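You operate a simulated robot arm through the tools that you are given. There is no shell and no other tool. Be economical: measure what you need, move in short steps, check, and stop when the job is done.

Carry out the task below with a simulated robot arm. There is one attempt and no reset: what you move stays moved.

TASK
Peel the liner off the clamped black panel, then free the panel.
Fine: peel while the vice holds it; liner into the grey tray, panel on the bench between the vice and that tray.

It is judged by the outcome, as a careful person would: the job done as asked, and still so three seconds after it is handed in. It fails if anything else is knocked over, pushed out of place, dropped, spilled or broken.

THE ROBOT
A 7-joint arm with a two-finger parallel gripper, fixed in place. Base frame: the origin is at the foot of the arm, x ahead of it, y to its left, z up. Readings come in mm, degrees, newtons and seconds.
With the tool pointing down near the work surface it reaches from about 300 to 700 mm from the base axis. Its first joint turns from -66.0 to 66.0 degrees. Payload 1.57 kg.
The TCP is the grasp point between the finger pads, 30 mm short of the fingertips. In the tool frame z runs along the fingers and y along their closing line. Largest opening 110 mm; finger width 24, thickness 12; the body of the gripper, 48 by 112 mm, starts 78 mm behind the TCP.
Orientation is that of the tool frame in the base frame, as a unit quaternion [w, x, y, z]. With the fingers straight down and closing along the base's y, the tool's x points along the base's -x, its y along +y and its z along -z.

THE INTERFACE
- The arm moves only by the tool nudge_tool. Its argument "moves" is one flat list of numbers, 7 for each row, row after row: the opening, from 0 (shut) to 1 (fully open), then the shift along the tool's x, y, z in mm, then the turn, a rotation vector about the tool's x, y, z in degrees. In form: [fingers, tx, ty, tz, wx, wy, wz, fingers, tx, ty, tz, wx, wy, wz, ...]. A call has 1 to 20 rows; each row is the pose to reach, as a shift and turn from the pose commanded when the call began, along the tool's axes at that moment. Each row takes 0.2 s and may step no farther than 50 mm and 8.6 degrees from the row before; otherwise, or with a gripper value out of range, the whole call is refused. Where a pose cannot be reached the arm comes as near as it can. A force on the tool above 50 N (or 10 N above the force at the start of the call, whichever is more), or a blocked arm, ends the call early, and 0.2 s more pass. The fingers move at their own pace (about 108 mm/s each) and stop on an object; they squeeze with about 37 N. The grip force told is the motor's: it shows also when the fingers shut on nothing. Time passes only in rows, and 0.2 s behind the last, so rows that repeat a pose let the fingers close. It gives the time, the measured TCP pose, the force on the tool (base axes), the opening and the grip force at its end, in the units of the frame above (readings bear some noise).
- Cameras (640 x 400 px; columns grow to the right, rows downward): "scene" is fixed at [174.8, -413.6, 1387.9]; the picture's right is [0.57, -0.82, 0.00], its down [-0.59, -0.42, -0.69] and it looks along [0.56, 0.40, -0.73] (base axes); focal length 295 px, centre (320, 200). "wrist" rides on the gripper at [70, 16, -141] in the tool frame; the picture's right is [-0.23, 0.97, 0.00], its down [-0.86, -0.20, -0.48] and it looks along [-0.47, -0.11, 0.88] (tool axes); focal length 222 px, centre (320, 200). There is no depth. A picture from a camera that has moved, and an enlarged one, comes with that camera's place and axes in the base frame and with its lens.
- snapshot(camera): a new picture of that camera. The clock stands still meanwhile.
- close_up(camera, box): a new picture of the part [left, top, right, bottom] of that camera's present view, enlarged. The clock stands still meanwhile.
- sign_off(): hands the job in; it is judged then, once.

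Go step by step. Nothing tells you positions but the pictures and the camera data: compare them with the known pose of the tool, close in by small moves and look again before you grip or let go. The budget is 120 turns and 84 pictures, counting those below and the enlarged ones. Unless the task says otherwise, let go and move clear before handing in, and close with one line.

The tools are called after "Call:" by a JSON object that holds its "method" and its "body". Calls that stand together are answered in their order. nudge_tool: Moves the arm, as the interface text tells. Its arguments: {"type":"object","properties":{"moves":{"type":"array","items":{"type":"number"}}},"required":["moves"]} The other tools are called the same way: snapshot (camera) takes a picture; close_up (camera, box) takes an enlarged picture of a part of a camera's view; sign_off () hands the job in.

At the start:

```text
clock: 0.0
position: [298.4, -194.7, 1189.0]
tool_rot: [0.0, -0.001, 1.0, 0.0]
ft_force: [-0.3, -0.6, 0.3]
width: 110.2
finger_force: 0.0
```

scene: 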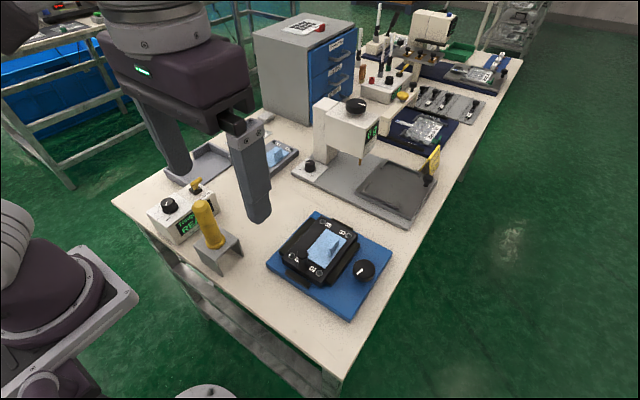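
wrist: 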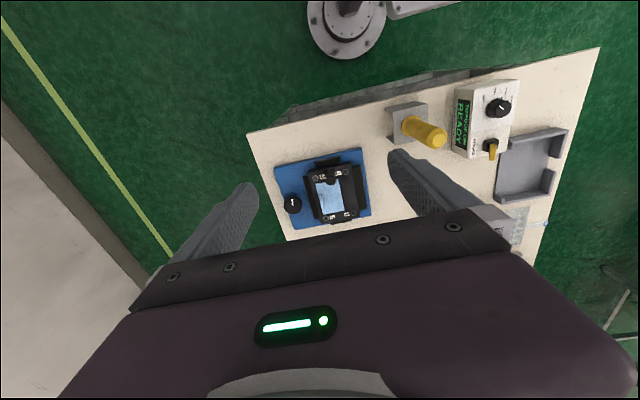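

I see a blue vice board with a black panel and a light-blue liner with a tab, plus trays further along the bench. I'll look closer first.

Call:
{"method": "close_up", "body": {"camera": "scene", "box": [250, 190, 410, 330]}}

Call:
{"method": "close_up", "body": {"camera": "scene", "box": [130, 110, 330, 280]}}

Call:
{"method": "close_up", "body": {"camera": "wrist", "box": [240, 120, 400, 240]}}

```text
2.86 times, centred on (330, 260) of scene
camera zoom: at [174.8, -413.6, 1387.9], right [0.57, -0.82, 0.0], down [-0.59, -0.42, -0.69], along [0.56, 0.4, -0.73], focal length 843 px, centre (291, 29)
```

zoom: 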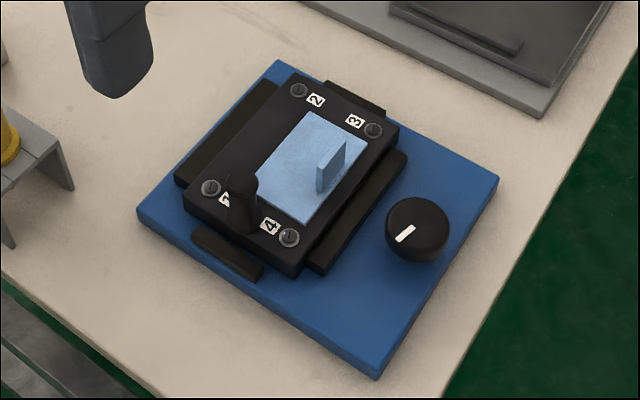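

```text
2.35 times, centred on (230, 195) of scene
camera zoom: at [174.8, -413.6, 1387.9], right [0.57, -0.82, 0.0], down [-0.59, -0.42, -0.69], along [0.56, 0.4, -0.73], focal length 694 px, centre (532, 212)
```

zoom: 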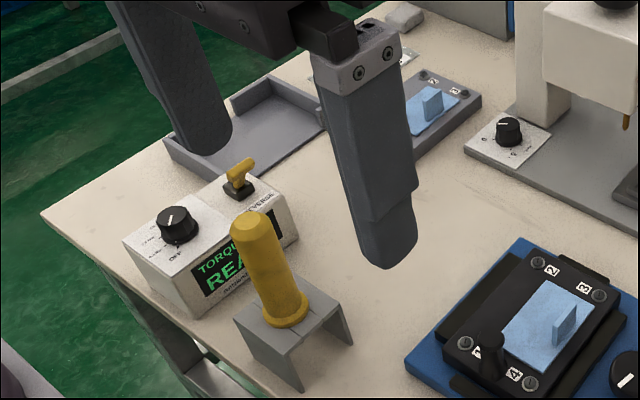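

```text
3.33 times, centred on (320, 180) of wrist
camera zoom: at [227.4, -178.0, 1330.4], right [0.23, 0.97, 0.0], down [0.86, -0.2, 0.48], along [0.47, -0.11, -0.88], focal length 740 px, centre (320, 267)
```

zoom: 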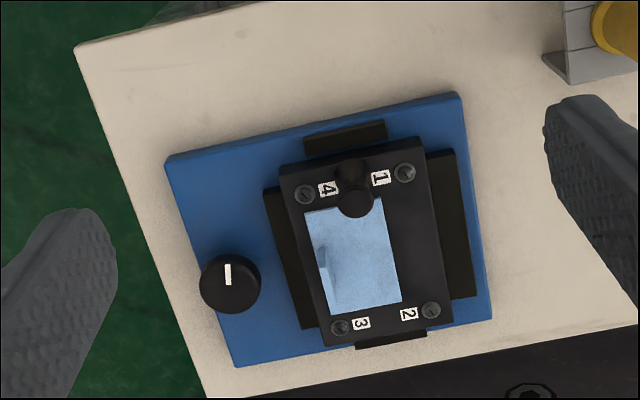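

The panel in the vice sits near (483,-201), about 155 by 97 mm. Its liner tab stands at the -y edge near (484,-236), parallel to x, so default finger closing suits it. I'll move above it and look again.

Call:
{"method": "nudge_tool", "body": {"moves": [1, -31, -7, 30, 0, 0, 0, 1, -62, -14, 60, 0, 0, 0, 1, -93, -21, 90, 0, 0, 0, 1, -124, -28, 120, 0, 0, 0, 1, -155, -35, 150, 0, 0, 0, 1, -186, -41, 180, 0, 0, 0, 1, -186, -41, 180, 0, 0, 0]}}

Call:
{"method": "snapshot", "body": {"camera": "wrist"}}

Call:
{"method": "snapshot", "body": {"camera": "scene"}}

```text
clock: 1.6
position: [485.3, -236.1, 1008.4]
tool_rot: [0.001, 0.0, 1.0, 0.0]
ft_force: [0.5, -0.2, 0.0]
width: 110.3
finger_force: 0.0
```

```text
78 pictures are left
camera wrist: at [414.7, -219.6, 1149.9], right [0.23, 0.97, 0.0], down [0.85, -0.2, 0.48], along [0.47, -0.11, -0.88], focal length 222 px, centre (320, 200)
```

wrist: 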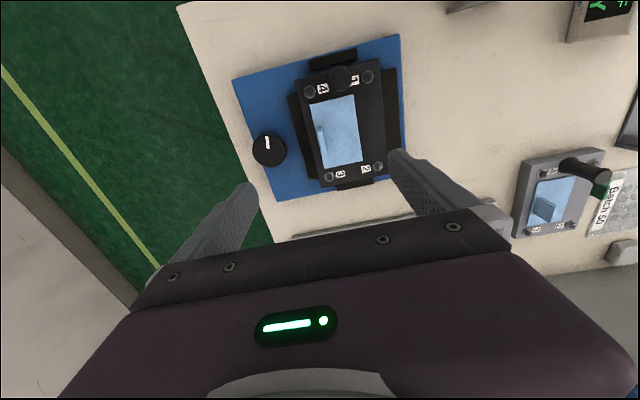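

```text
77 pictures are left
```

scene: 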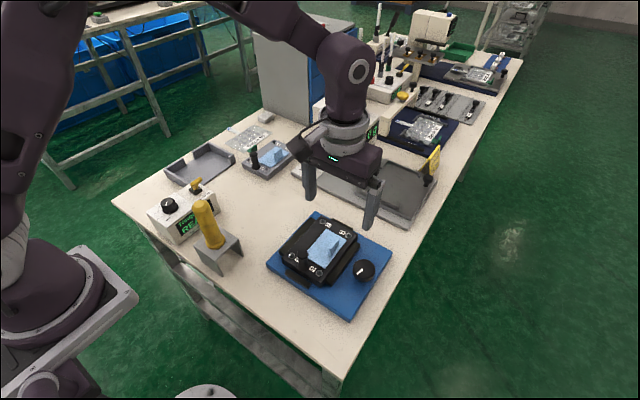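

The scene is now clearer: the grey tray is on the left of the bench, and a second panel is a decoy. I'll enlarge both views to get heights.

Call:
{"method": "close_up", "body": {"camera": "wrist", "box": [230, 30, 410, 200]}}

Call:
{"method": "close_up", "body": {"camera": "scene", "box": [280, 205, 390, 295]}}

Call:
{"method": "close_up", "body": {"camera": "scene", "box": [150, 110, 310, 230]}}

```text
2.35 times, centred on (320, 115) of wrist
camera zoom: at [414.7, -219.6, 1149.9], right [0.23, 0.97, 0.0], down [0.85, -0.2, 0.48], along [0.47, -0.11, -0.88], focal length 523 px, centre (320, 400)
```

zoom: 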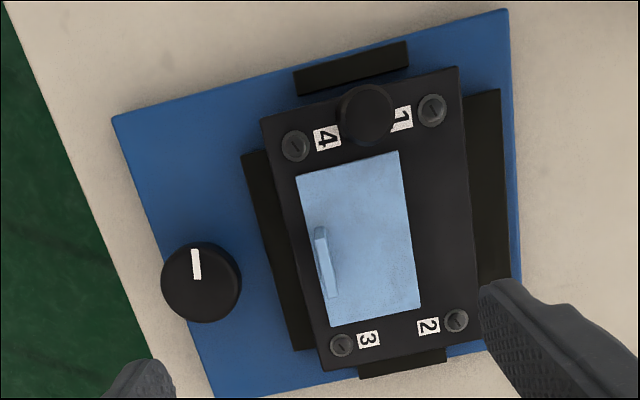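

```text
4.44 times, centred on (335, 250) of scene
camera zoom: at [174.8, -413.6, 1387.9], right [0.57, -0.82, 0.0], down [-0.59, -0.42, -0.69], along [0.56, 0.4, -0.73], focal length 1312 px, centre (253, -22)
```

zoom: 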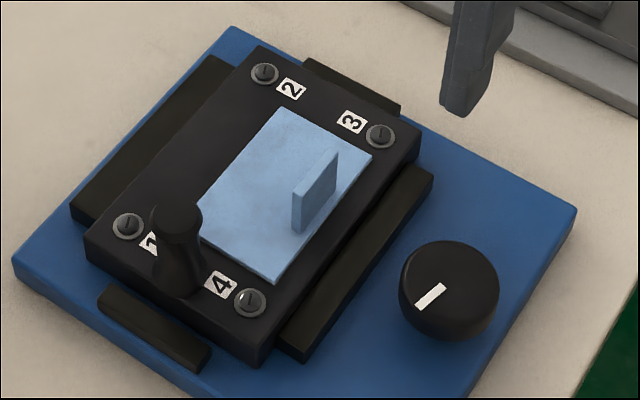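

```text
3.33 times, centred on (230, 170) of scene
camera zoom: at [174.8, -413.6, 1387.9], right [0.57, -0.82, 0.0], down [-0.59, -0.42, -0.69], along [0.56, 0.4, -0.73], focal length 984 px, centre (620, 300)
```

zoom: 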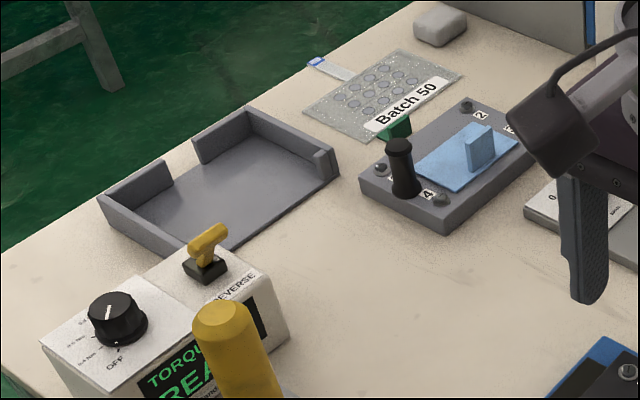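

The tab top is about z=870 near (485,-231), the liner surface is about 840, and the vice knob is near (483,-306). I'll narrow the fingers and drop partway, then check.

Call:
{"method": "nudge_tool", "body": {"moves": [0.35, 0, 5, 0, 0, 0, 0, 0.35, 0, 5, 30, 0, 0, 0, 0.35, 0, 5, 65, 0, 0, 0, 0.35, 0, 5, 95, 0, 0, 0, 0.35, 0, 5, 95, 0, 0, 0]}}

Call:
{"method": "close_up", "body": {"camera": "wrist", "box": [220, 60, 420, 220]}}

Call:
{"method": "close_up", "body": {"camera": "scene", "box": [260, 160, 400, 280]}}

```text
clock: 2.8
position: [484.8, -229.8, 911.1]
tool_rot: [0.0, 0.0, 1.0, 0.001]
ft_force: [0.4, -0.1, 0.6]
width: 38.4
finger_force: 0.0
```

```text
2.50 times, centred on (320, 140) of wrist
camera zoom: at [414.2, -213.1, 1054.0], right [0.23, 0.97, 0.0], down [0.85, -0.2, 0.48], along [0.47, -0.11, -0.88], focal length 555 px, centre (320, 350)
```

zoom: 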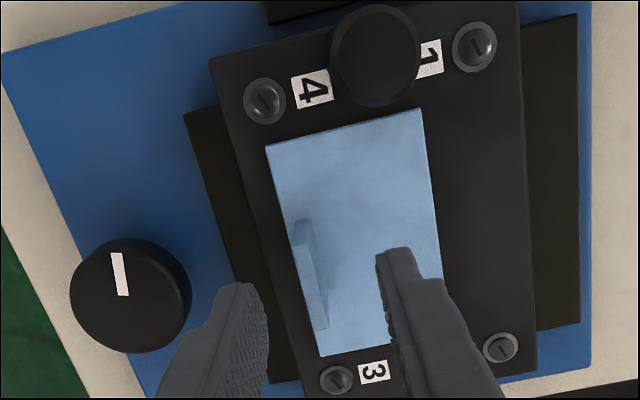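

```text
3.33 times, centred on (330, 220) of scene
camera zoom: at [174.8, -413.6, 1387.9], right [0.57, -0.82, 0.0], down [-0.59, -0.42, -0.69], along [0.56, 0.4, -0.73], focal length 984 px, centre (287, 133)
```

zoom: 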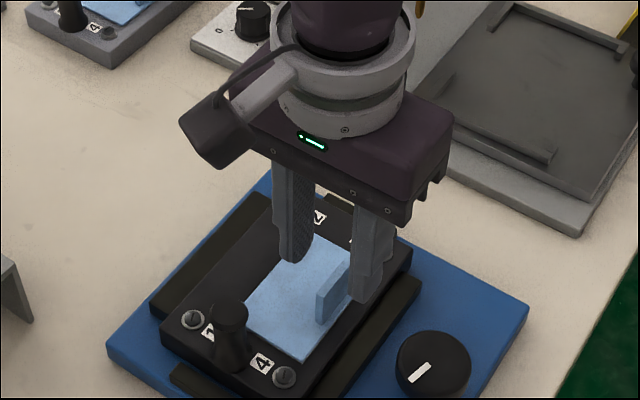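

The tab lies between the fingers near (480,-231). I'll shift slightly and lower to z≈876, then close.

Call:
{"method": "nudge_tool", "body": {"moves": [0.35, 4, -1, 15, 0, 0, 0, 0.35, 4, -1, 28, 0, 0, 0, 0.35, 4, -1, 35, 0, 0, 0, 0.35, 4, -1, 35, 0, 0, 0]}}

Call:
{"method": "close_up", "body": {"camera": "wrist", "box": [220, 60, 420, 220]}}

Call:
{"method": "close_up", "body": {"camera": "scene", "box": [280, 200, 380, 290]}}

```text
clock: 3.8
position: [480.2, -230.3, 877.7]
tool_rot: [0.0, 0.0, 1.0, 0.0]
ft_force: [-0.1, 0.0, -0.3]
width: 38.7
finger_force: 0.1
```

```text
2.50 times, centred on (320, 140) of wrist
camera zoom: at [409.8, -214.5, 1019.6], right [0.23, 0.97, 0.0], down [0.86, -0.2, 0.48], along [0.47, -0.11, -0.88], focal length 555 px, centre (320, 350)
```

zoom: 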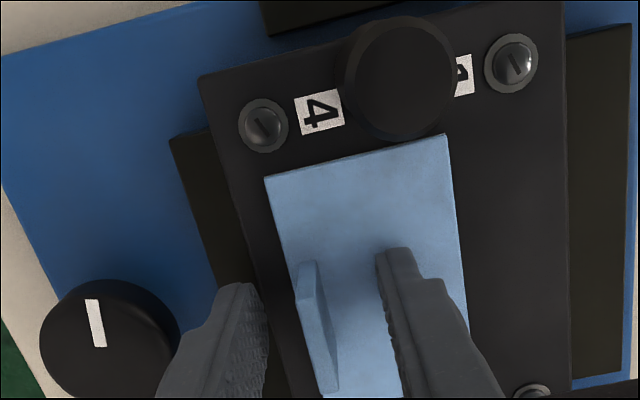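

```text
4.44 times, centred on (330, 245) of scene
camera zoom: at [174.8, -413.6, 1387.9], right [0.57, -0.82, 0.0], down [-0.59, -0.42, -0.69], along [0.56, 0.4, -0.73], focal length 1312 px, centre (276, 0)
```

zoom: 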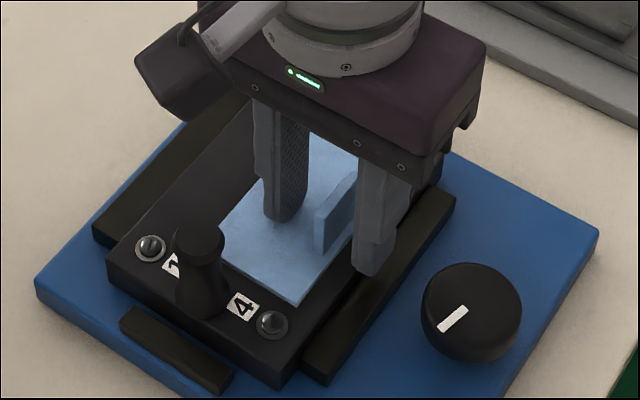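

The tab is between the fingers; closing on it now.

Call:
{"method": "nudge_tool", "body": {"moves": [0, 0, 0, 0, 0, 0, 0, 0, 0, 0, 0, 0, 0, 0, 0, 0, 0, 0, 0, 0, 0]}}

Call:
{"method": "close_up", "body": {"camera": "scene", "box": [280, 200, 380, 290]}}

```text
clock: 4.6
position: [481.0, -231.0, 877.6]
tool_rot: [0.0, 0.0, 1.0, 0.0]
ft_force: [1.0, 0.2, -0.1]
width: 4.5
finger_force: 24.9
```

```text
4.44 times, centred on (330, 245) of scene
camera zoom: at [174.8, -413.6, 1387.9], right [0.57, -0.82, 0.0], down [-0.59, -0.42, -0.69], along [0.56, 0.4, -0.73], focal length 1312 px, centre (276, 0)
```

zoom: 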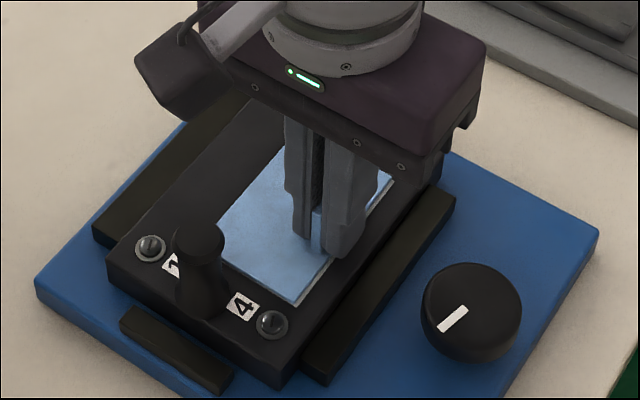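

The tab is gripped at 4.5 mm. I'll try a gentle lift to read the peel force.

Call:
{"method": "nudge_tool", "body": {"moves": [0, 0, 0, -2, 0, 0, 0, 0, 0, 0, -4, 0, 0, 0, 0, 0, 0, -4, 0, 0, 0]}}

Call:
{"method": "close_up", "body": {"camera": "scene", "box": [280, 200, 380, 290]}}

```text
clock: 5.4
position: [479.1, -231.2, 881.4]
tool_rot: [0.0, -0.001, 1.0, 0.0]
ft_force: [0.0, -0.5, -0.7]
width: 4.5
finger_force: 25.4
```

```text
4.44 times, centred on (330, 245) of scene
camera zoom: at [174.8, -413.6, 1387.9], right [0.57, -0.82, 0.0], down [-0.59, -0.42, -0.69], along [0.56, 0.4, -0.73], focal length 1312 px, centre (276, 0)
```

zoom: 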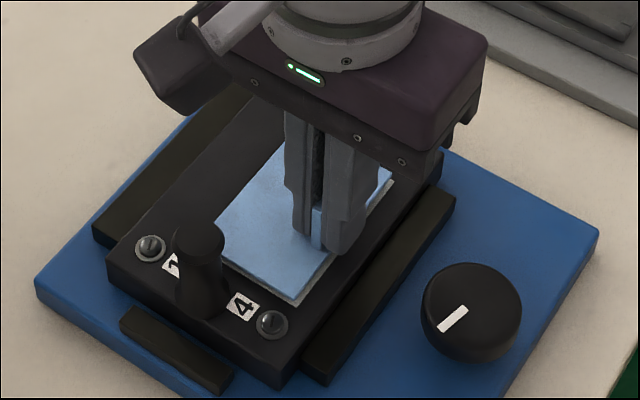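

The liner's edge is lifting with little force. I'll keep going up slowly, checking.

Call:
{"method": "nudge_tool", "body": {"moves": [0, 0, 1, -5, 0, 0, 0, 0, 0, 3, -10, 0, 0, 0, 0, 0, 6, -15, 0, 0, 0, 0, 0, 9, -20, 0, 0, 0, 0, 0, 13, -26, 0, 0, 0, 0, 0, 13, -26, 0, 0, 0]}}

Call:
{"method": "close_up", "body": {"camera": "scene", "box": [280, 200, 380, 290]}}

```text
clock: 6.8
position: [481.7, -219.3, 908.4]
tool_rot: [0.0, 0.0, 1.0, 0.0]
ft_force: [0.2, -0.4, 0.0]
width: 4.8
finger_force: 25.5
```

```text
4.44 times, centred on (330, 245) of scene
camera zoom: at [174.8, -413.6, 1387.9], right [0.57, -0.82, 0.0], down [-0.59, -0.42, -0.69], along [0.56, 0.4, -0.73], focal length 1312 px, centre (276, 0)
```

zoom: 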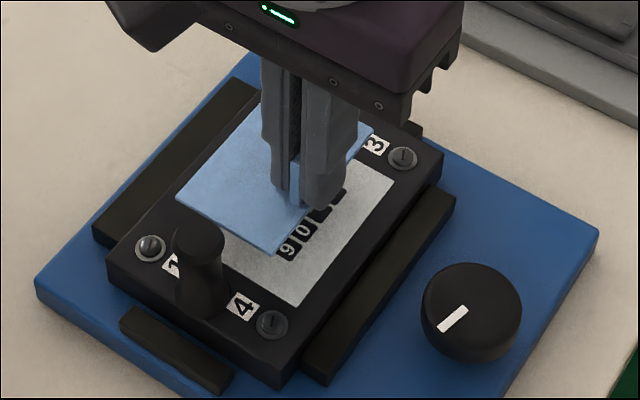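

The liner came off cleanly as one sheet, showing the label. I'll raise it and carry it over the tray near (523,278).

Call:
{"method": "nudge_tool", "body": {"moves": [0, 0, 0, -30, 0, 0, 0, 0, 0, 0, -65, 0, 0, 0, 0, 0, 30, -95, 0, 0, 0, 0, -3, 70, -95, 0, 0, 0, 0, -6, 110, -95, 0, 0, 0, 0, -9, 150, -95, 0, 0, 0, 0, -12, 190, -95, 0, 0, 0, 0, -15, 230, -95, 0, 0, 0, 0, -18, 270, -95, 0, 0, 0, 0, -21, 310, -95, 0, 0, 0, 0, -25, 350, -95, 0, 0, 0, 0, -29, 390, -95, 0, 0, 0, 0, -33, 430, -95, 0, 0, 0, 0, -36, 460, -95, 0, 0, 0, 0, -36, 477, -95, 0, 0, 0, 0, -36, 477, -95, 0, 0, 0]}}

Call:
{"method": "snapshot", "body": {"camera": "wrist"}}

Call:
{"method": "snapshot", "body": {"camera": "scene"}}

```text
clock: 10.2
position: [515.1, 256.3, 1003.6]
tool_rot: [0.0, 0.0, 1.0, 0.0]
ft_force: [0.3, 0.2, -0.9]
width: 4.6
finger_force: 25.0
```

```text
66 pictures are left
camera wrist: at [445.6, 274.5, 1146.0], right [0.23, 0.97, 0.0], down [0.86, -0.2, 0.48], along [0.47, -0.11, -0.88], focal length 222 px, centre (320, 200)
```

wrist: 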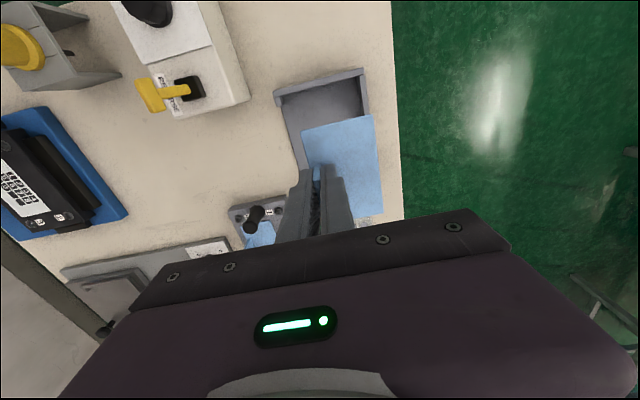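

```text
65 pictures are left
```

scene: 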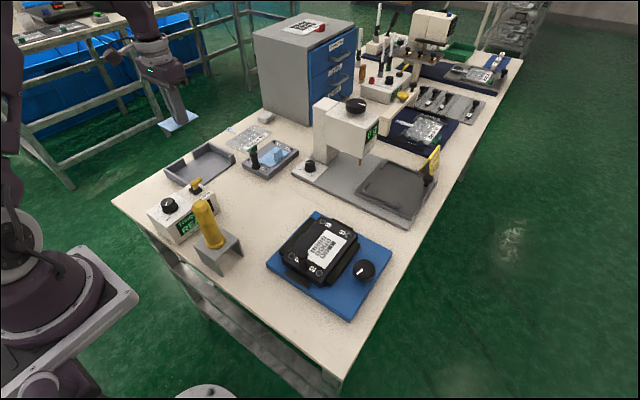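

The tray spans about x 449–590, y 213–328. I'll centre slightly and go down partway, then verify.

Call:
{"method": "nudge_tool", "body": {"moves": [0, 0, -3, 30, 0, 0, 0, 0, 0, -6, 65, 0, 0, 0, 0, 0, -6, 100, 0, 0, 0, 0, 0, -6, 100, 0, 0, 0]}}

Call:
{"method": "snapshot", "body": {"camera": "wrist"}}

Call:
{"method": "close_up", "body": {"camera": "scene", "box": [140, 110, 280, 210]}}

```text
clock: 11.2
position: [515.7, 252.0, 901.8]
tool_rot: [0.0, 0.001, 1.0, 0.0]
ft_force: [0.7, -0.9, -0.4]
width: 4.6
finger_force: 25.2
```

```text
64 pictures are left
camera wrist: at [444.0, 269.1, 1044.8], right [0.23, 0.97, 0.0], down [0.86, -0.2, 0.48], along [0.47, -0.11, -0.88], focal length 222 px, centre (320, 200)
```

wrist: 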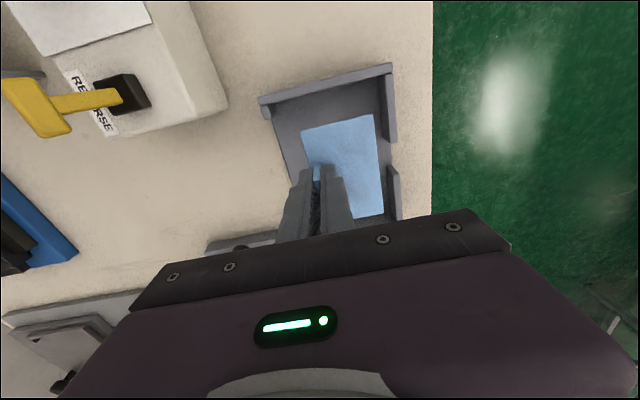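

```text
4.00 times, centred on (210, 160) of scene
camera zoom: at [174.8, -413.6, 1387.9], right [0.57, -0.82, 0.0], down [-0.59, -0.42, -0.69], along [0.56, 0.4, -0.73], focal length 1180 px, centre (760, 360)
```

zoom: 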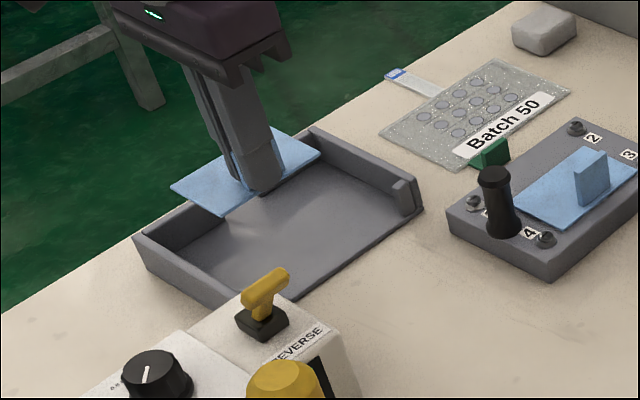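

The liner is over the tray interior. Lowering most of the way.

Call:
{"method": "nudge_tool", "body": {"moves": [0, 0, 0, 20, 0, 0, 0, 0, 0, 0, 38, 0, 0, 0, 0, 0, 0, 47, 0, 0, 0, 0, 0, 0, 47, 0, 0, 0]}}

Call:
{"method": "close_up", "body": {"camera": "wrist", "box": [240, 40, 420, 240]}}

Call:
{"method": "close_up", "body": {"camera": "scene", "box": [140, 110, 280, 210]}}

```text
clock: 12.2
position: [517.1, 251.6, 856.7]
tool_rot: [0.0, 0.0, 1.0, 0.0]
ft_force: [0.0, 0.0, -0.1]
width: 4.5
finger_force: 25.0
```

```text
2.00 times, centred on (330, 140) of wrist
camera zoom: at [445.6, 269.1, 998.9], right [0.23, 0.97, 0.0], down [0.86, -0.2, 0.48], along [0.47, -0.11, -0.88], focal length 444 px, centre (300, 320)
```

zoom: 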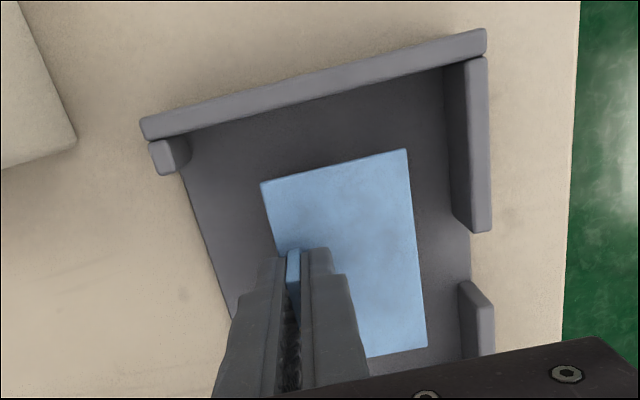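

```text
4.00 times, centred on (210, 160) of scene
camera zoom: at [174.8, -413.6, 1387.9], right [0.57, -0.82, 0.0], down [-0.59, -0.42, -0.69], along [0.56, 0.4, -0.73], focal length 1180 px, centre (760, 360)
```

zoom: 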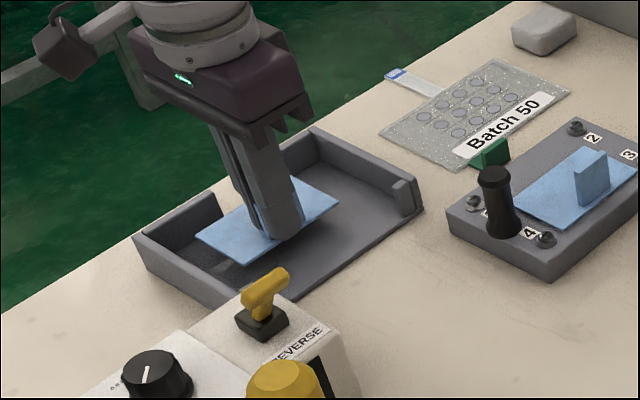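

It's still roughly 10 mm above the tray floor. Lowering further in small steps, watching force.

Call:
{"method": "nudge_tool", "body": {"moves": [0, 0, 0, 3, 0, 0, 0, 0, 0, 0, 6, 0, 0, 0, 0, 0, 0, 9, 0, 0, 0, 0, 0, 0, 9, 0, 0, 0]}}

Call:
{"method": "close_up", "body": {"camera": "scene", "box": [160, 130, 250, 190]}}

```text
clock: 13.2
position: [514.6, 254.2, 846.4]
tool_rot: [0.0, 0.0, 1.0, -0.001]
ft_force: [0.2, -0.7, 0.1]
width: 4.6
finger_force: 25.3
```

```text
6.67 times, centred on (205, 160) of scene
camera zoom: at [174.8, -413.6, 1387.9], right [0.57, -0.82, 0.0], down [-0.59, -0.42, -0.69], along [0.56, 0.4, -0.73], focal length 1967 px, centre (1087, 467)
```

zoom: 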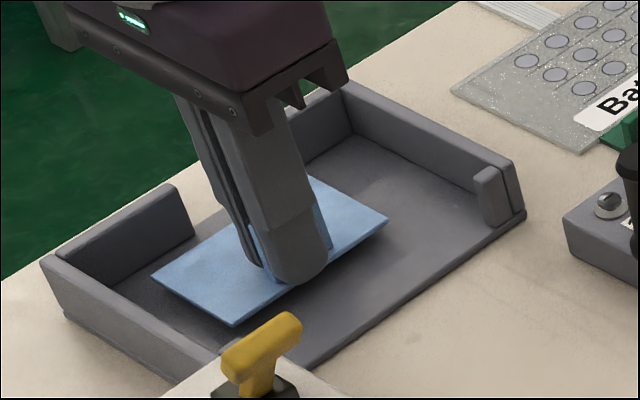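

Call:
{"method": "nudge_tool", "body": {"moves": [0, 0, 0, 2, 0, 0, 0, 0, 0, 0, 4, 0, 0, 0, 0, 0, 0, 4, 0, 0, 0]}}

Call:
{"method": "close_up", "body": {"camera": "scene", "box": [160, 130, 250, 190]}}

```text
clock: 14.0
position: [516.4, 253.3, 841.8]
tool_rot: [0.0, 0.0, 1.0, 0.0]
ft_force: [0.7, 0.0, -0.7]
width: 4.6
finger_force: 25.2
```

```text
6.67 times, centred on (205, 160) of scene
camera zoom: at [174.8, -413.6, 1387.9], right [0.57, -0.82, 0.0], down [-0.59, -0.42, -0.69], along [0.56, 0.4, -0.73], focal length 1967 px, centre (1087, 467)
```

zoom: 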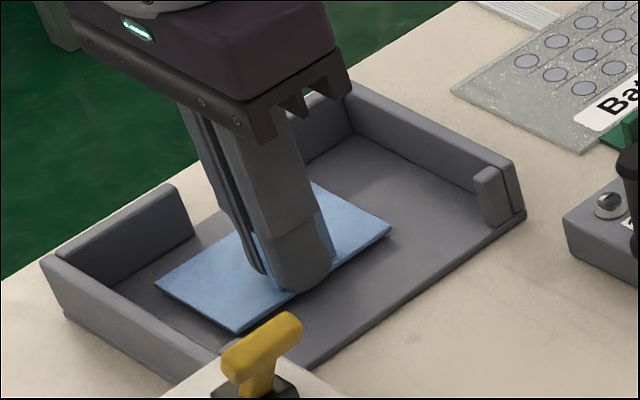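

Almost on the floor. Two more millimetres, then open partway.

Call:
{"method": "nudge_tool", "body": {"moves": [0, 0, 0, 1, 0, 0, 0, 0, 0, 0, 2, 0, 0, 0, 0, 0, 0, 2, 0, 0, 0, 0.08, 0, 0, 2, 0, 0, 0, 0.25, 0, 0, 2, 0, 0, 0, 0.25, 0, 0, 2, 0, 0, 0]}}

Call:
{"method": "close_up", "body": {"camera": "scene", "box": [160, 130, 250, 190]}}

```text
clock: 15.4
position: [516.1, 252.3, 841.8]
tool_rot: [-0.001, 0.0, 1.0, 0.001]
ft_force: [-0.5, -0.4, -0.3]
width: 27.6
finger_force: 0.0
```

```text
6.67 times, centred on (205, 160) of scene
camera zoom: at [174.8, -413.6, 1387.9], right [0.57, -0.82, 0.0], down [-0.59, -0.42, -0.69], along [0.56, 0.4, -0.73], focal length 1967 px, centre (1087, 467)
```

zoom: 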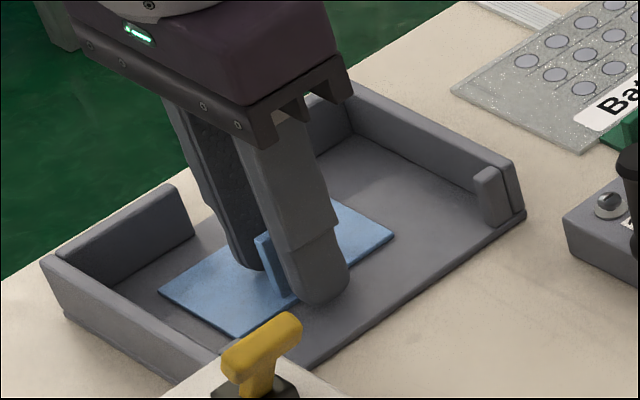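

The liner is released and lying in the tray. I'll rise clear and travel to above the vice knob.

Call:
{"method": "nudge_tool", "body": {"moves": [0.25, 0, 0, -15, 0, 0, 0, 0.25, 0, 0, -45, 0, 0, 0, 0.25, 0, 0, -90, 0, 0, 0, 0.25, 0, 0, -135, 0, 0, 0, 0.25, 3, -45, -145, 0, 0, 0, 0.55, 6, -90, -145, 0, 0, 0, 0.55, 9, -135, -145, 0, 0, 0, 0.55, 12, -180, -145, 0, 0, 0, 0.55, 15, -225, -145, 0, 0, 0, 0.55, 18, -270, -145, 0, 0, 0, 0.55, 21, -315, -145, 0, 0, 0, 0.55, 24, -360, -145, 0, 0, 0, 0.55, 27, -405, -145, 0, 0, 0, 0.55, 30, -450, -145, 0, 0, 0, 0.55, 33, -495, -145, 0, 0, 0, 0.55, 33, -535, -120, 0, 0, 0, 0.55, 33, -559, -90, 0, 0, 0, 0.55, 33, -559, -90, 0, 0, 0]}}

Call:
{"method": "close_up", "body": {"camera": "wrist", "box": [220, 60, 420, 220]}}

Call:
{"method": "snapshot", "body": {"camera": "scene"}}

```text
clock: 19.2
position: [482.3, -306.8, 931.3]
tool_rot: [0.001, 0.0, 1.0, 0.0]
ft_force: [-0.7, -0.6, -0.8]
width: 60.6
finger_force: 0.2
```

```text
2.50 times, centred on (320, 140) of wrist
camera zoom: at [412.0, -290.4, 1074.0], right [0.23, 0.97, 0.0], down [0.85, -0.2, 0.48], along [0.47, -0.11, -0.88], focal length 555 px, centre (320, 350)
```

zoom: 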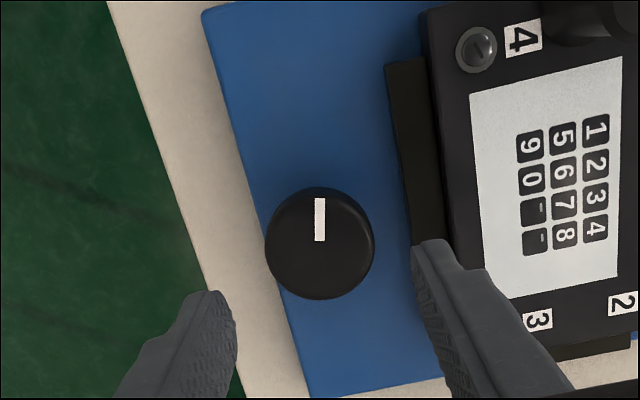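

```text
56 pictures are left
```

scene: 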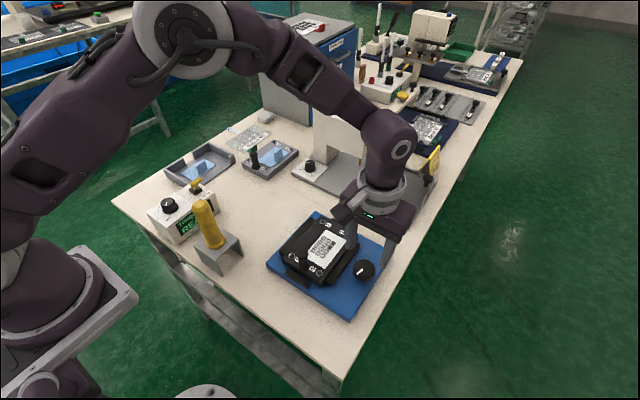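

The knob top is about (480,-306), roughly 42 mm across. I'll lower with a 55 mm opening to just above the knob top and check.

Call:
{"method": "nudge_tool", "body": {"moves": [0.5, 2, 0.5, 20, 0, 0, 0, 0.5, 2, 0.5, 42, 0, 0, 0, 0.5, 2, 0.5, 48, 0, 0, 0, 0.5, 2, 0.5, 48, 0, 0, 0]}}

Call:
{"method": "close_up", "body": {"camera": "wrist", "box": [220, 60, 420, 220]}}

Call:
{"method": "close_up", "body": {"camera": "scene", "box": [310, 210, 410, 300]}}

```text
clock: 20.2
position: [481.2, -306.2, 882.8]
tool_rot: [0.001, 0.0, 1.0, 0.0]
ft_force: [-0.5, 0.5, -0.5]
width: 55.1
finger_force: 0.2
```

```text
2.50 times, centred on (320, 140) of wrist
camera zoom: at [410.0, -289.0, 1024.9], right [0.23, 0.97, 0.0], down [0.86, -0.2, 0.48], along [0.47, -0.11, -0.88], focal length 555 px, centre (320, 350)
```

zoom: 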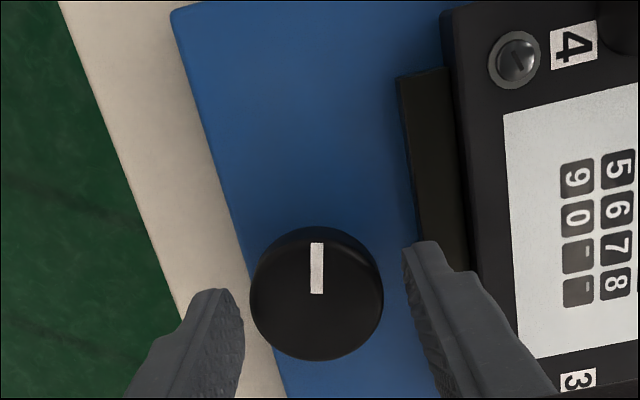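

```text
4.44 times, centred on (360, 255) of scene
camera zoom: at [174.8, -413.6, 1387.9], right [0.57, -0.82, 0.0], down [-0.59, -0.42, -0.69], along [0.56, 0.4, -0.73], focal length 1312 px, centre (142, -44)
```

zoom: 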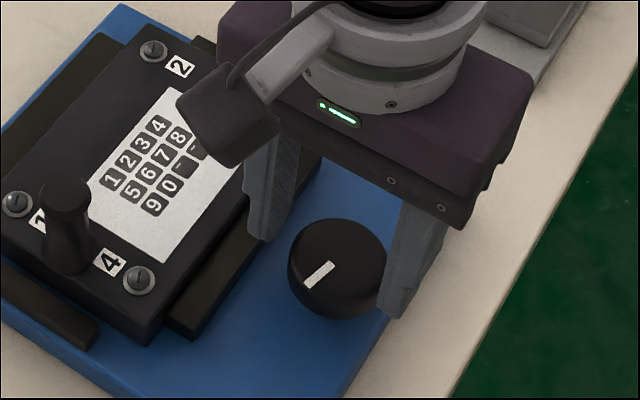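

The knob is centred between the fingers. Lowering to overlap its top about 12 mm and closing.

Call:
{"method": "nudge_tool", "body": {"moves": [0.5, 0, -0.5, 8, 0, 0, 0, 0.5, 0, -0.5, 16, 0, 0, 0, 0.5, 0, -0.5, 16, 0, 0, 0, 0.3, 0, -0.5, 16, 0, 0, 0, 0.3, 0, -0.5, 16, 0, 0, 0, 0.3, 0, -0.5, 16, 0, 0, 0]}}

Call:
{"method": "close_up", "body": {"camera": "scene", "box": [310, 210, 410, 300]}}

```text
clock: 21.6
position: [481.4, -308.6, 868.8]
tool_rot: [0.0, 0.0, 1.0, -0.001]
ft_force: [3.0, -15.4, -7.8]
width: 45.5
finger_force: 45.0
```

```text
4.44 times, centred on (360, 255) of scene
camera zoom: at [174.9, -414.1, 1387.7], right [0.57, -0.82, 0.0], down [-0.59, -0.42, -0.69], along [0.56, 0.4, -0.73], focal length 1312 px, centre (142, -44)
```

zoom: 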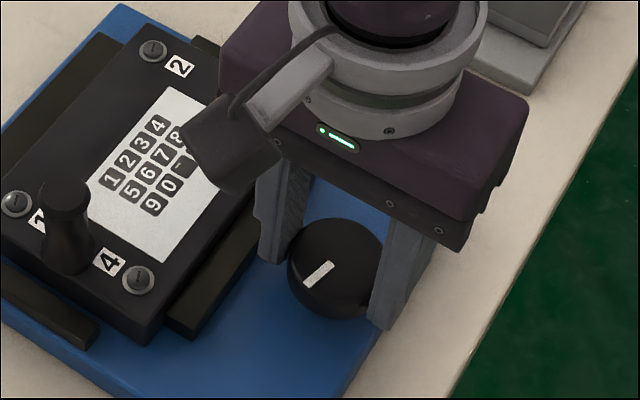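

Gripped, but a 15 N side force says the knob lies a little further to -y. I'll shift 2 mm to relieve it.

Call:
{"method": "nudge_tool", "body": {"moves": [0.3, 0, -1, 0, 0, 0, 0, 0.3, 0, -2, 0, 0, 0, 0, 0.3, 0, -2, 0, 0, 0, 0]}}

```text
clock: 22.4
position: [480.0, -308.7, 867.6]
tool_rot: [0.0, 0.0, 1.0, 0.001]
ft_force: [1.7, 1.1, 11.2]
width: 45.3
finger_force: 44.6
```

Side force is gone. Now turn anticlockwise (from above) in small steps to test.

Call:
{"method": "nudge_tool", "body": {"moves": [0.3, 0, 0, 0, 0, 0, -4, 0.3, 0, 0, 0, 0, 0, -10, 0.3, 0, 0, 0, 0, 0, -16, 0.3, 0, 0, 0, 0, 0, -22, 0.3, 0, 0, 0, 0, 0, -22]}}

Call:
{"method": "close_up", "body": {"camera": "scene", "box": [260, 205, 410, 310]}}

Call:
{"method": "close_up", "body": {"camera": "wrist", "box": [220, 60, 420, 220]}}

```text
clock: 23.6
position: [482.1, -310.1, 867.8]
tool_rot: [0.001, -0.191, 0.981, -0.001]
ft_force: [3.1, -6.5, 3.2]
width: 45.3
finger_force: 44.6
```

```text
3.81 times, centred on (335, 258) of scene
camera zoom: at [174.8, -413.7, 1387.9], right [0.57, -0.82, 0.0], down [-0.59, -0.42, -0.69], along [0.56, 0.4, -0.73], focal length 1124 px, centre (263, -19)
```

zoom: 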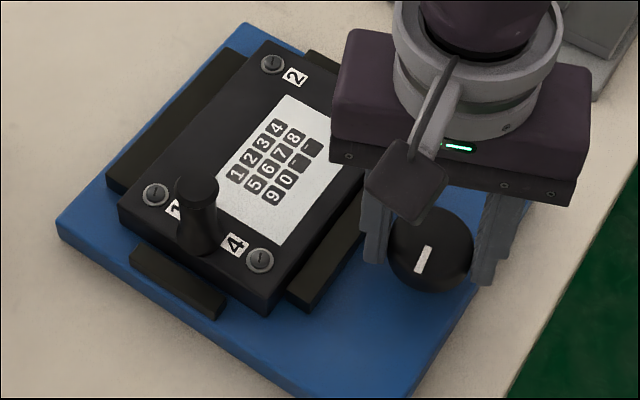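

```text
2.50 times, centred on (320, 140) of wrist
camera zoom: at [409.6, -319.7, 1009.8], right [-0.16, 0.99, 0.0], down [0.87, 0.14, 0.48], along [0.47, 0.07, -0.88], focal length 555 px, centre (320, 350)
```

zoom: 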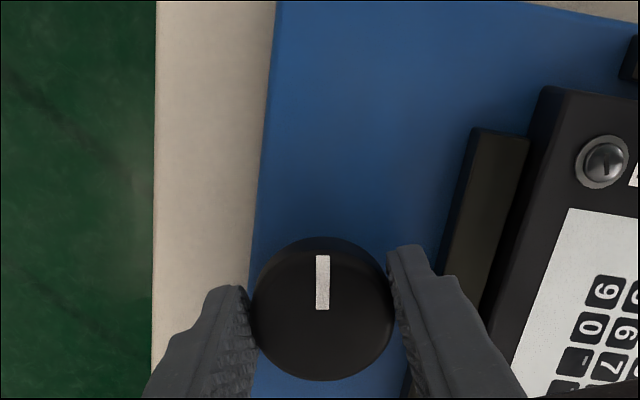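

The knob turns freely with the gripper. Continuing anticlockwise to about 60°.

Call:
{"method": "nudge_tool", "body": {"moves": [0.3, 0, 0, 0, 0, 0, -7, 0.3, 0, 0, 0, 0, 0, -14, 0.3, 0, 0, 0, 0, 0, -21, 0.3, 0, 0, 0, 0, 0, -28, 0.3, 0, 0, 0, 0, 0, -36, 0.3, 0, 0, 0, 0, 0, -36]}}

Call:
{"method": "close_up", "body": {"camera": "scene", "box": [260, 205, 410, 310]}}

```text
clock: 25.0
position: [483.1, -310.9, 867.1]
tool_rot: [0.002, -0.486, 0.874, -0.002]
ft_force: [18.9, -32.4, -5.7]
width: 45.2
finger_force: 45.5
```

```text
3.81 times, centred on (335, 258) of scene
camera zoom: at [175.3, -414.4, 1387.6], right [0.57, -0.82, 0.0], down [-0.59, -0.42, -0.69], along [0.56, 0.4, -0.73], focal length 1124 px, centre (263, -19)
```

zoom: 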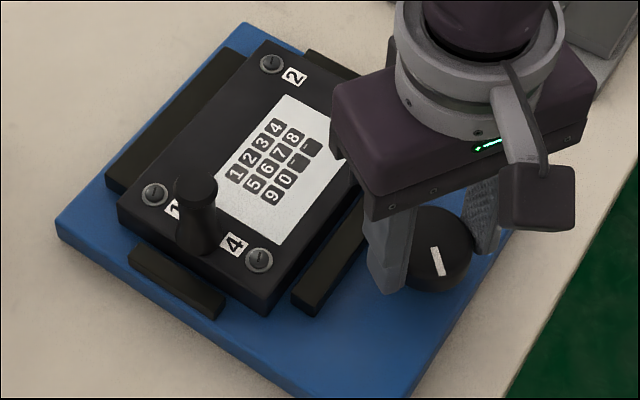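

The -y jaw has begun to back off, so anticlockwise opens it. A side force has built up, so I'll shift slightly to recentre.

Call:
{"method": "nudge_tool", "body": {"moves": [0.3, 0.5, -1, 0, 0, 0, 0, 0.3, 1, -2, 0, 0, 0, 0, 0.3, 1, -2, 0, 0, 0, 0]}}

```text
clock: 25.8
position: [482.8, -311.6, 867.4]
tool_rot: [0.0, -0.485, 0.875, -0.001]
ft_force: [11.5, -21.6, 12.0]
width: 45.1
finger_force: 45.3
```

Call:
{"method": "nudge_tool", "body": {"moves": [0.3, 0.5, -1, 0, 0, 0, 0, 0.3, 1, -2, 0, 0, 0, 0, 0.3, 1, -2, 0, 0, 0, 0]}}

Call:
{"method": "close_up", "body": {"camera": "wrist", "box": [200, 40, 440, 240]}}

```text
clock: 26.6
position: [482.7, -312.0, 867.9]
tool_rot: [0.001, -0.485, 0.874, 0.001]
ft_force: [-1.1, 4.6, 36.1]
width: 45.2
finger_force: 45.1
```

```text
2.00 times, centred on (320, 140) of wrist
camera zoom: at [431.4, -361.2, 1009.6], right [-0.71, 0.71, 0.0], down [0.62, 0.62, 0.48], along [0.34, 0.34, -0.88], focal length 444 px, centre (320, 320)
```

zoom: 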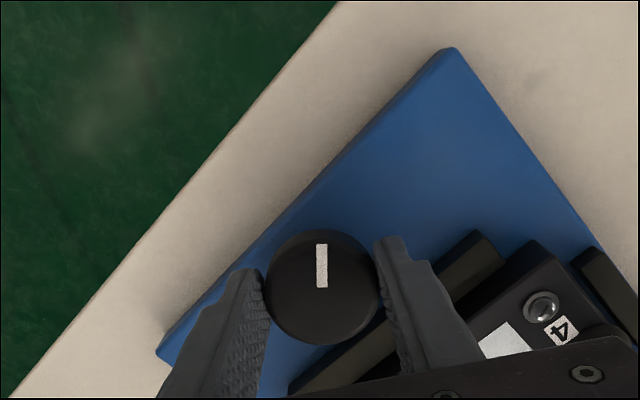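

A vertical force has appeared (36 N). I'll raise 1.5 mm to relieve it.

Call:
{"method": "nudge_tool", "body": {"moves": [0.3, 0, 0, -0.7, 0, 0, 0, 0.3, 0, 0, -1.5, 0, 0, 0, 0.3, 0, 0, -1.5, 0, 0, 0]}}

```text
clock: 27.4
position: [483.1, -311.6, 867.4]
tool_rot: [0.0, -0.484, 0.875, 0.002]
ft_force: [1.0, 9.4, 7.0]
width: 45.2
finger_force: 45.3
```

Relieved. Continue turning anticlockwise.

Call:
{"method": "nudge_tool", "body": {"moves": [0.3, 0, 0, 0, 0, 0, -6, 0.3, 0, 0, 0, 0, 0, -12, 0.3, 0, 0, 0, 0, 0, -18, 0.3, 0, 0, 0, 0, 0, -18]}}

Call:
{"method": "close_up", "body": {"camera": "scene", "box": [260, 205, 410, 310]}}

```text
clock: 28.4
position: [484.2, -312.3, 867.4]
tool_rot: [0.0, -0.616, 0.788, 0.001]
ft_force: [8.4, 14.8, -21.2]
width: 45.4
finger_force: 45.2
```

```text
3.81 times, centred on (335, 258) of scene
camera zoom: at [175.3, -413.5, 1387.9], right [0.57, -0.82, 0.0], down [-0.59, -0.42, -0.69], along [0.56, 0.39, -0.73], focal length 1124 px, centre (263, -19)
```

zoom: 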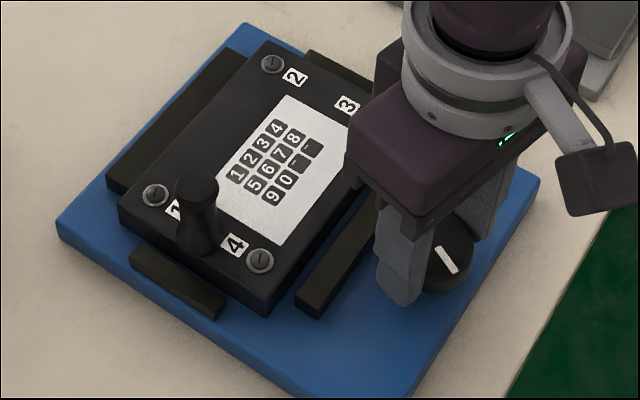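

The jaw gap is growing visibly. Continuing.

Call:
{"method": "nudge_tool", "body": {"moves": [0.3, 0, 0, 0.5, 0, 0, -6, 0.3, 0, 0, 0.7, 0, 0, -12, 0.3, 0, 0, 0.7, 0, 0, -16, 0.3, 0, 0, 0.7, 0, 0, -16]}}

Call:
{"method": "close_up", "body": {"camera": "scene", "box": [260, 205, 410, 310]}}

```text
clock: 29.4
position: [484.9, -312.3, 866.8]
tool_rot: [-0.002, 0.72, -0.694, 0.0]
ft_force: [13.3, 26.1, -11.4]
width: 45.2
finger_force: 45.0
```

```text
3.81 times, centred on (335, 258) of scene
camera zoom: at [175.3, -413.1, 1388.0], right [0.57, -0.82, 0.0], down [-0.59, -0.42, -0.69], along [0.56, 0.39, -0.73], focal length 1124 px, centre (263, -19)
```

zoom: 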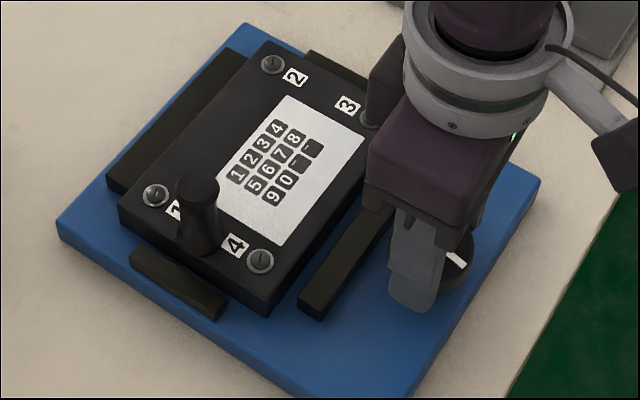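

Turned about 92°. I'll relieve the side force and try a bit more to see whether it goes on.

Call:
{"method": "nudge_tool", "body": {"moves": [0.3, -1, -0.5, 0, 0, 0, 0, 0.3, -2, -1, 0, 0, 0, -4, 0.3, -2, -1, 0, 0, 0, -10, 0.3, -2, -1, 0, 0, 0, -16, 0.3, -2, -1, 0, 0, 0, -16]}}

Call:
{"method": "close_up", "body": {"camera": "scene", "box": [260, 205, 410, 310]}}

Call:
{"method": "close_up", "body": {"camera": "wrist", "box": [200, 40, 440, 240]}}

```text
clock: 30.6
position: [486.6, -313.2, 868.4]
tool_rot: [0.0, 0.809, -0.588, 0.003]
ft_force: [23.8, -6.8, -18.8]
width: 45.4
finger_force: 44.9
```

```text
3.81 times, centred on (335, 258) of scene
camera zoom: at [175.6, -414.0, 1387.7], right [0.57, -0.82, 0.0], down [-0.59, -0.42, -0.69], along [0.56, 0.4, -0.73], focal length 1124 px, centre (263, -19)
```

zoom: 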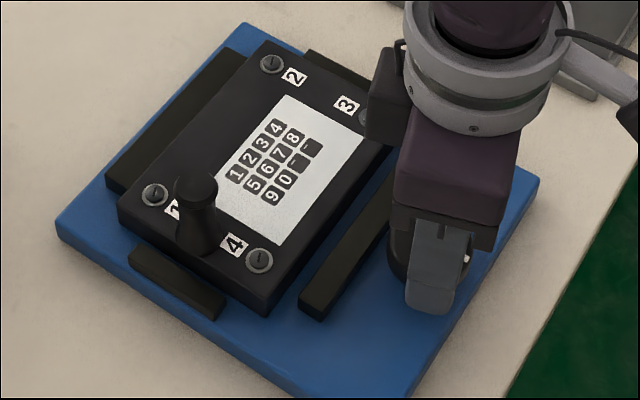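

```text
2.00 times, centred on (320, 140) of wrist
camera zoom: at [490.8, -383.1, 1010.3], right [-1.0, -0.08, 0.0], down [-0.08, 0.88, 0.48], along [-0.04, 0.47, -0.88], focal length 444 px, centre (320, 320)
```

zoom: 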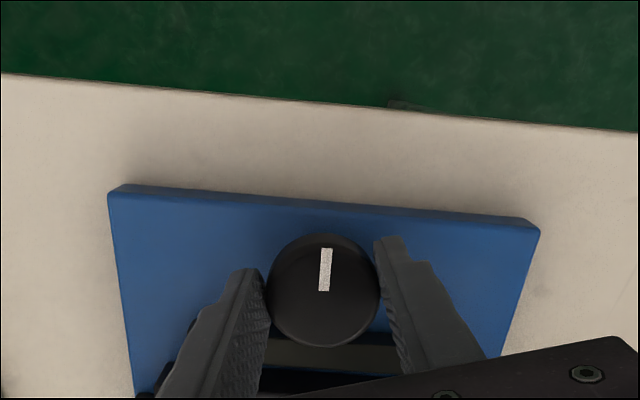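

The mark has slipped slightly in the fingers and the jaw stopped moving, so the knob is at its end and the vice is open. I'll release, rise and look.

Call:
{"method": "nudge_tool", "body": {"moves": [0.42, 0, 0, 0, 0, 0, 0, 0.5, 0, 0, 0, 0, 0, 0, 0.55, 0, 0, 0, 0, 0, 0, 0.55, 0, 0, -20, 0, 0, 0, 0.55, 0, 0, -60, 0, 0, 0, 0.55, 0, 0, -100, 0, 0, 0, 0.55, 0, 0, -130, 0, 0, 0]}}

Call:
{"method": "nudge_tool", "body": {"moves": [0.55, 0, 0, 0, 0, 0, 8, 0.55, 0, 0, 0, 0, 0, 16, 0.55, 0, 0, 0, 0, 0, 24, 0.55, 0, 0, 0, 0, 0, 32, 0.55, 0, 0, 0, 0, 0, 40, 0.55, 0, 0, 0, 0, 0, 48, 0.55, 0, 0, 0, 0, 0, 56, 0.55, 0, 0, 0, 0, 0, 64, 0.55, 0, 0, 0, 0, 0, 72, 0.55, 0, 0, 0, 0, 0, 80, 0.55, 0, 0, 0, 0, 0, 88, 0.55, 0, 0, 0, 0, 0, 96, 0.55, 0, 0, 0, 0, 0, 104, 0.55, 0, 0, 0, 0, 0, 108, 0.55, 0, 0, 0, 0, 0, 108]}}

Call:
{"method": "close_up", "body": {"camera": "scene", "box": [260, 205, 410, 310]}}

Call:
{"method": "snapshot", "body": {"camera": "wrist"}}

```text
clock: 32.2
position: [484.6, -312.4, 999.3]
tool_rot: [0.0, 0.809, -0.588, 0.0]
ft_force: [-0.1, -0.6, -0.2]
width: 60.5
finger_force: 0.1
```

```text
clock: 35.4
position: [485.0, -311.2, 998.5]
tool_rot: [0.0, 0.001, 1.0, 0.0]
ft_force: [0.8, 0.6, -0.7]
width: 60.5
finger_force: 0.0
```

```text
3.81 times, centred on (335, 258) of scene
camera zoom: at [174.8, -413.6, 1387.9], right [0.57, -0.82, 0.0], down [-0.59, -0.42, -0.69], along [0.56, 0.4, -0.73], focal length 1124 px, centre (263, -19)
```

zoom: 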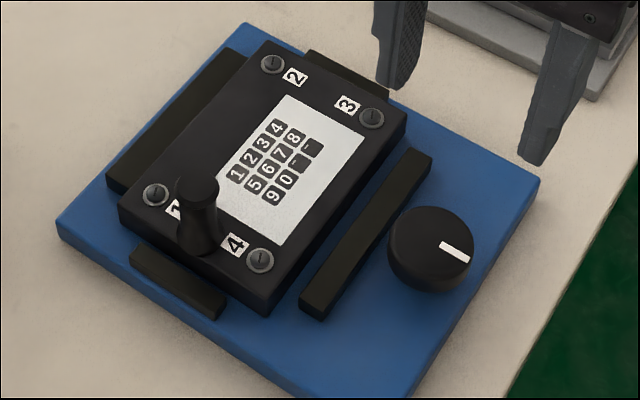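

```text
43 pictures are left
camera wrist: at [413.8, -293.7, 1140.8], right [0.23, 0.97, 0.0], down [0.85, -0.2, 0.48], along [0.47, -0.11, -0.88], focal length 222 px, centre (320, 200)
```

wrist: 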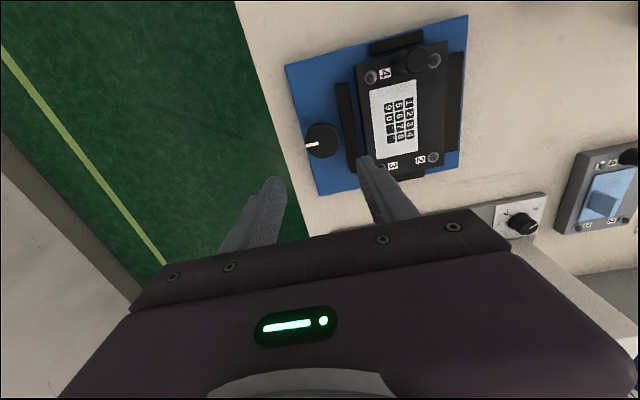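

The -y jaw now has a clear gap and the knob is a quarter turn round. I'll move above the panel centre, fully open, to measure its sides and the handle.

Call:
{"method": "nudge_tool", "body": {"moves": [1, 0, 40, 0, 0, 0, 0, 1, 2, 80, 0, 0, 0, 0, 1, 2, 108, 0, 0, 0, 0, 1, 2, 108, 30, 0, 0, 0, 1, 2, 108, 40, 0, 0, 0, 1, 2, 108, 40, 0, 0, 0]}}

Call:
{"method": "close_up", "body": {"camera": "wrist", "box": [200, 20, 440, 220]}}

Call:
{"method": "close_up", "body": {"camera": "scene", "box": [260, 205, 390, 300]}}

```text
clock: 36.8
position: [484.0, -202.7, 959.6]
tool_rot: [0.0, -0.001, 1.0, 0.0]
ft_force: [-0.8, -0.5, -0.3]
width: 109.9
finger_force: 0.0
```

```text
2.00 times, centred on (320, 120) of wrist
camera zoom: at [413.5, -186.0, 1099.9], right [0.23, 0.97, 0.0], down [0.86, -0.2, 0.48], along [0.47, -0.11, -0.88], focal length 444 px, centre (320, 360)
```

zoom: 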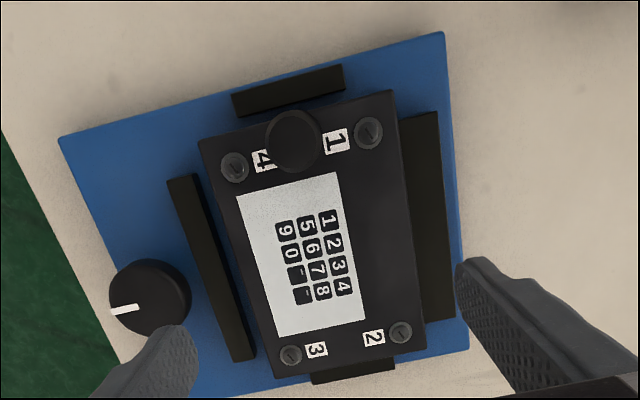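

```text
4.21 times, centred on (325, 252) of scene
camera zoom: at [174.8, -413.6, 1387.9], right [0.57, -0.82, 0.0], down [-0.59, -0.42, -0.69], along [0.56, 0.4, -0.73], focal length 1242 px, centre (299, -21)
```

zoom: 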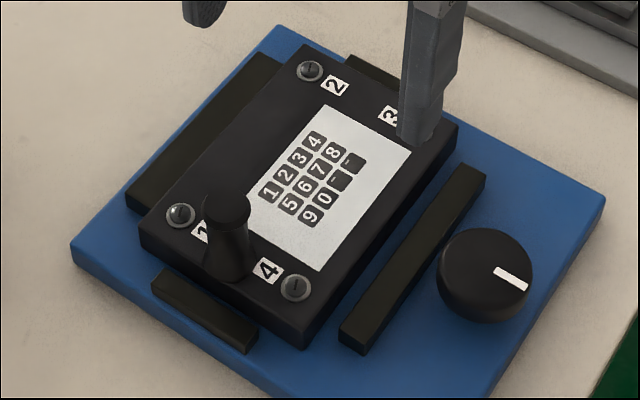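

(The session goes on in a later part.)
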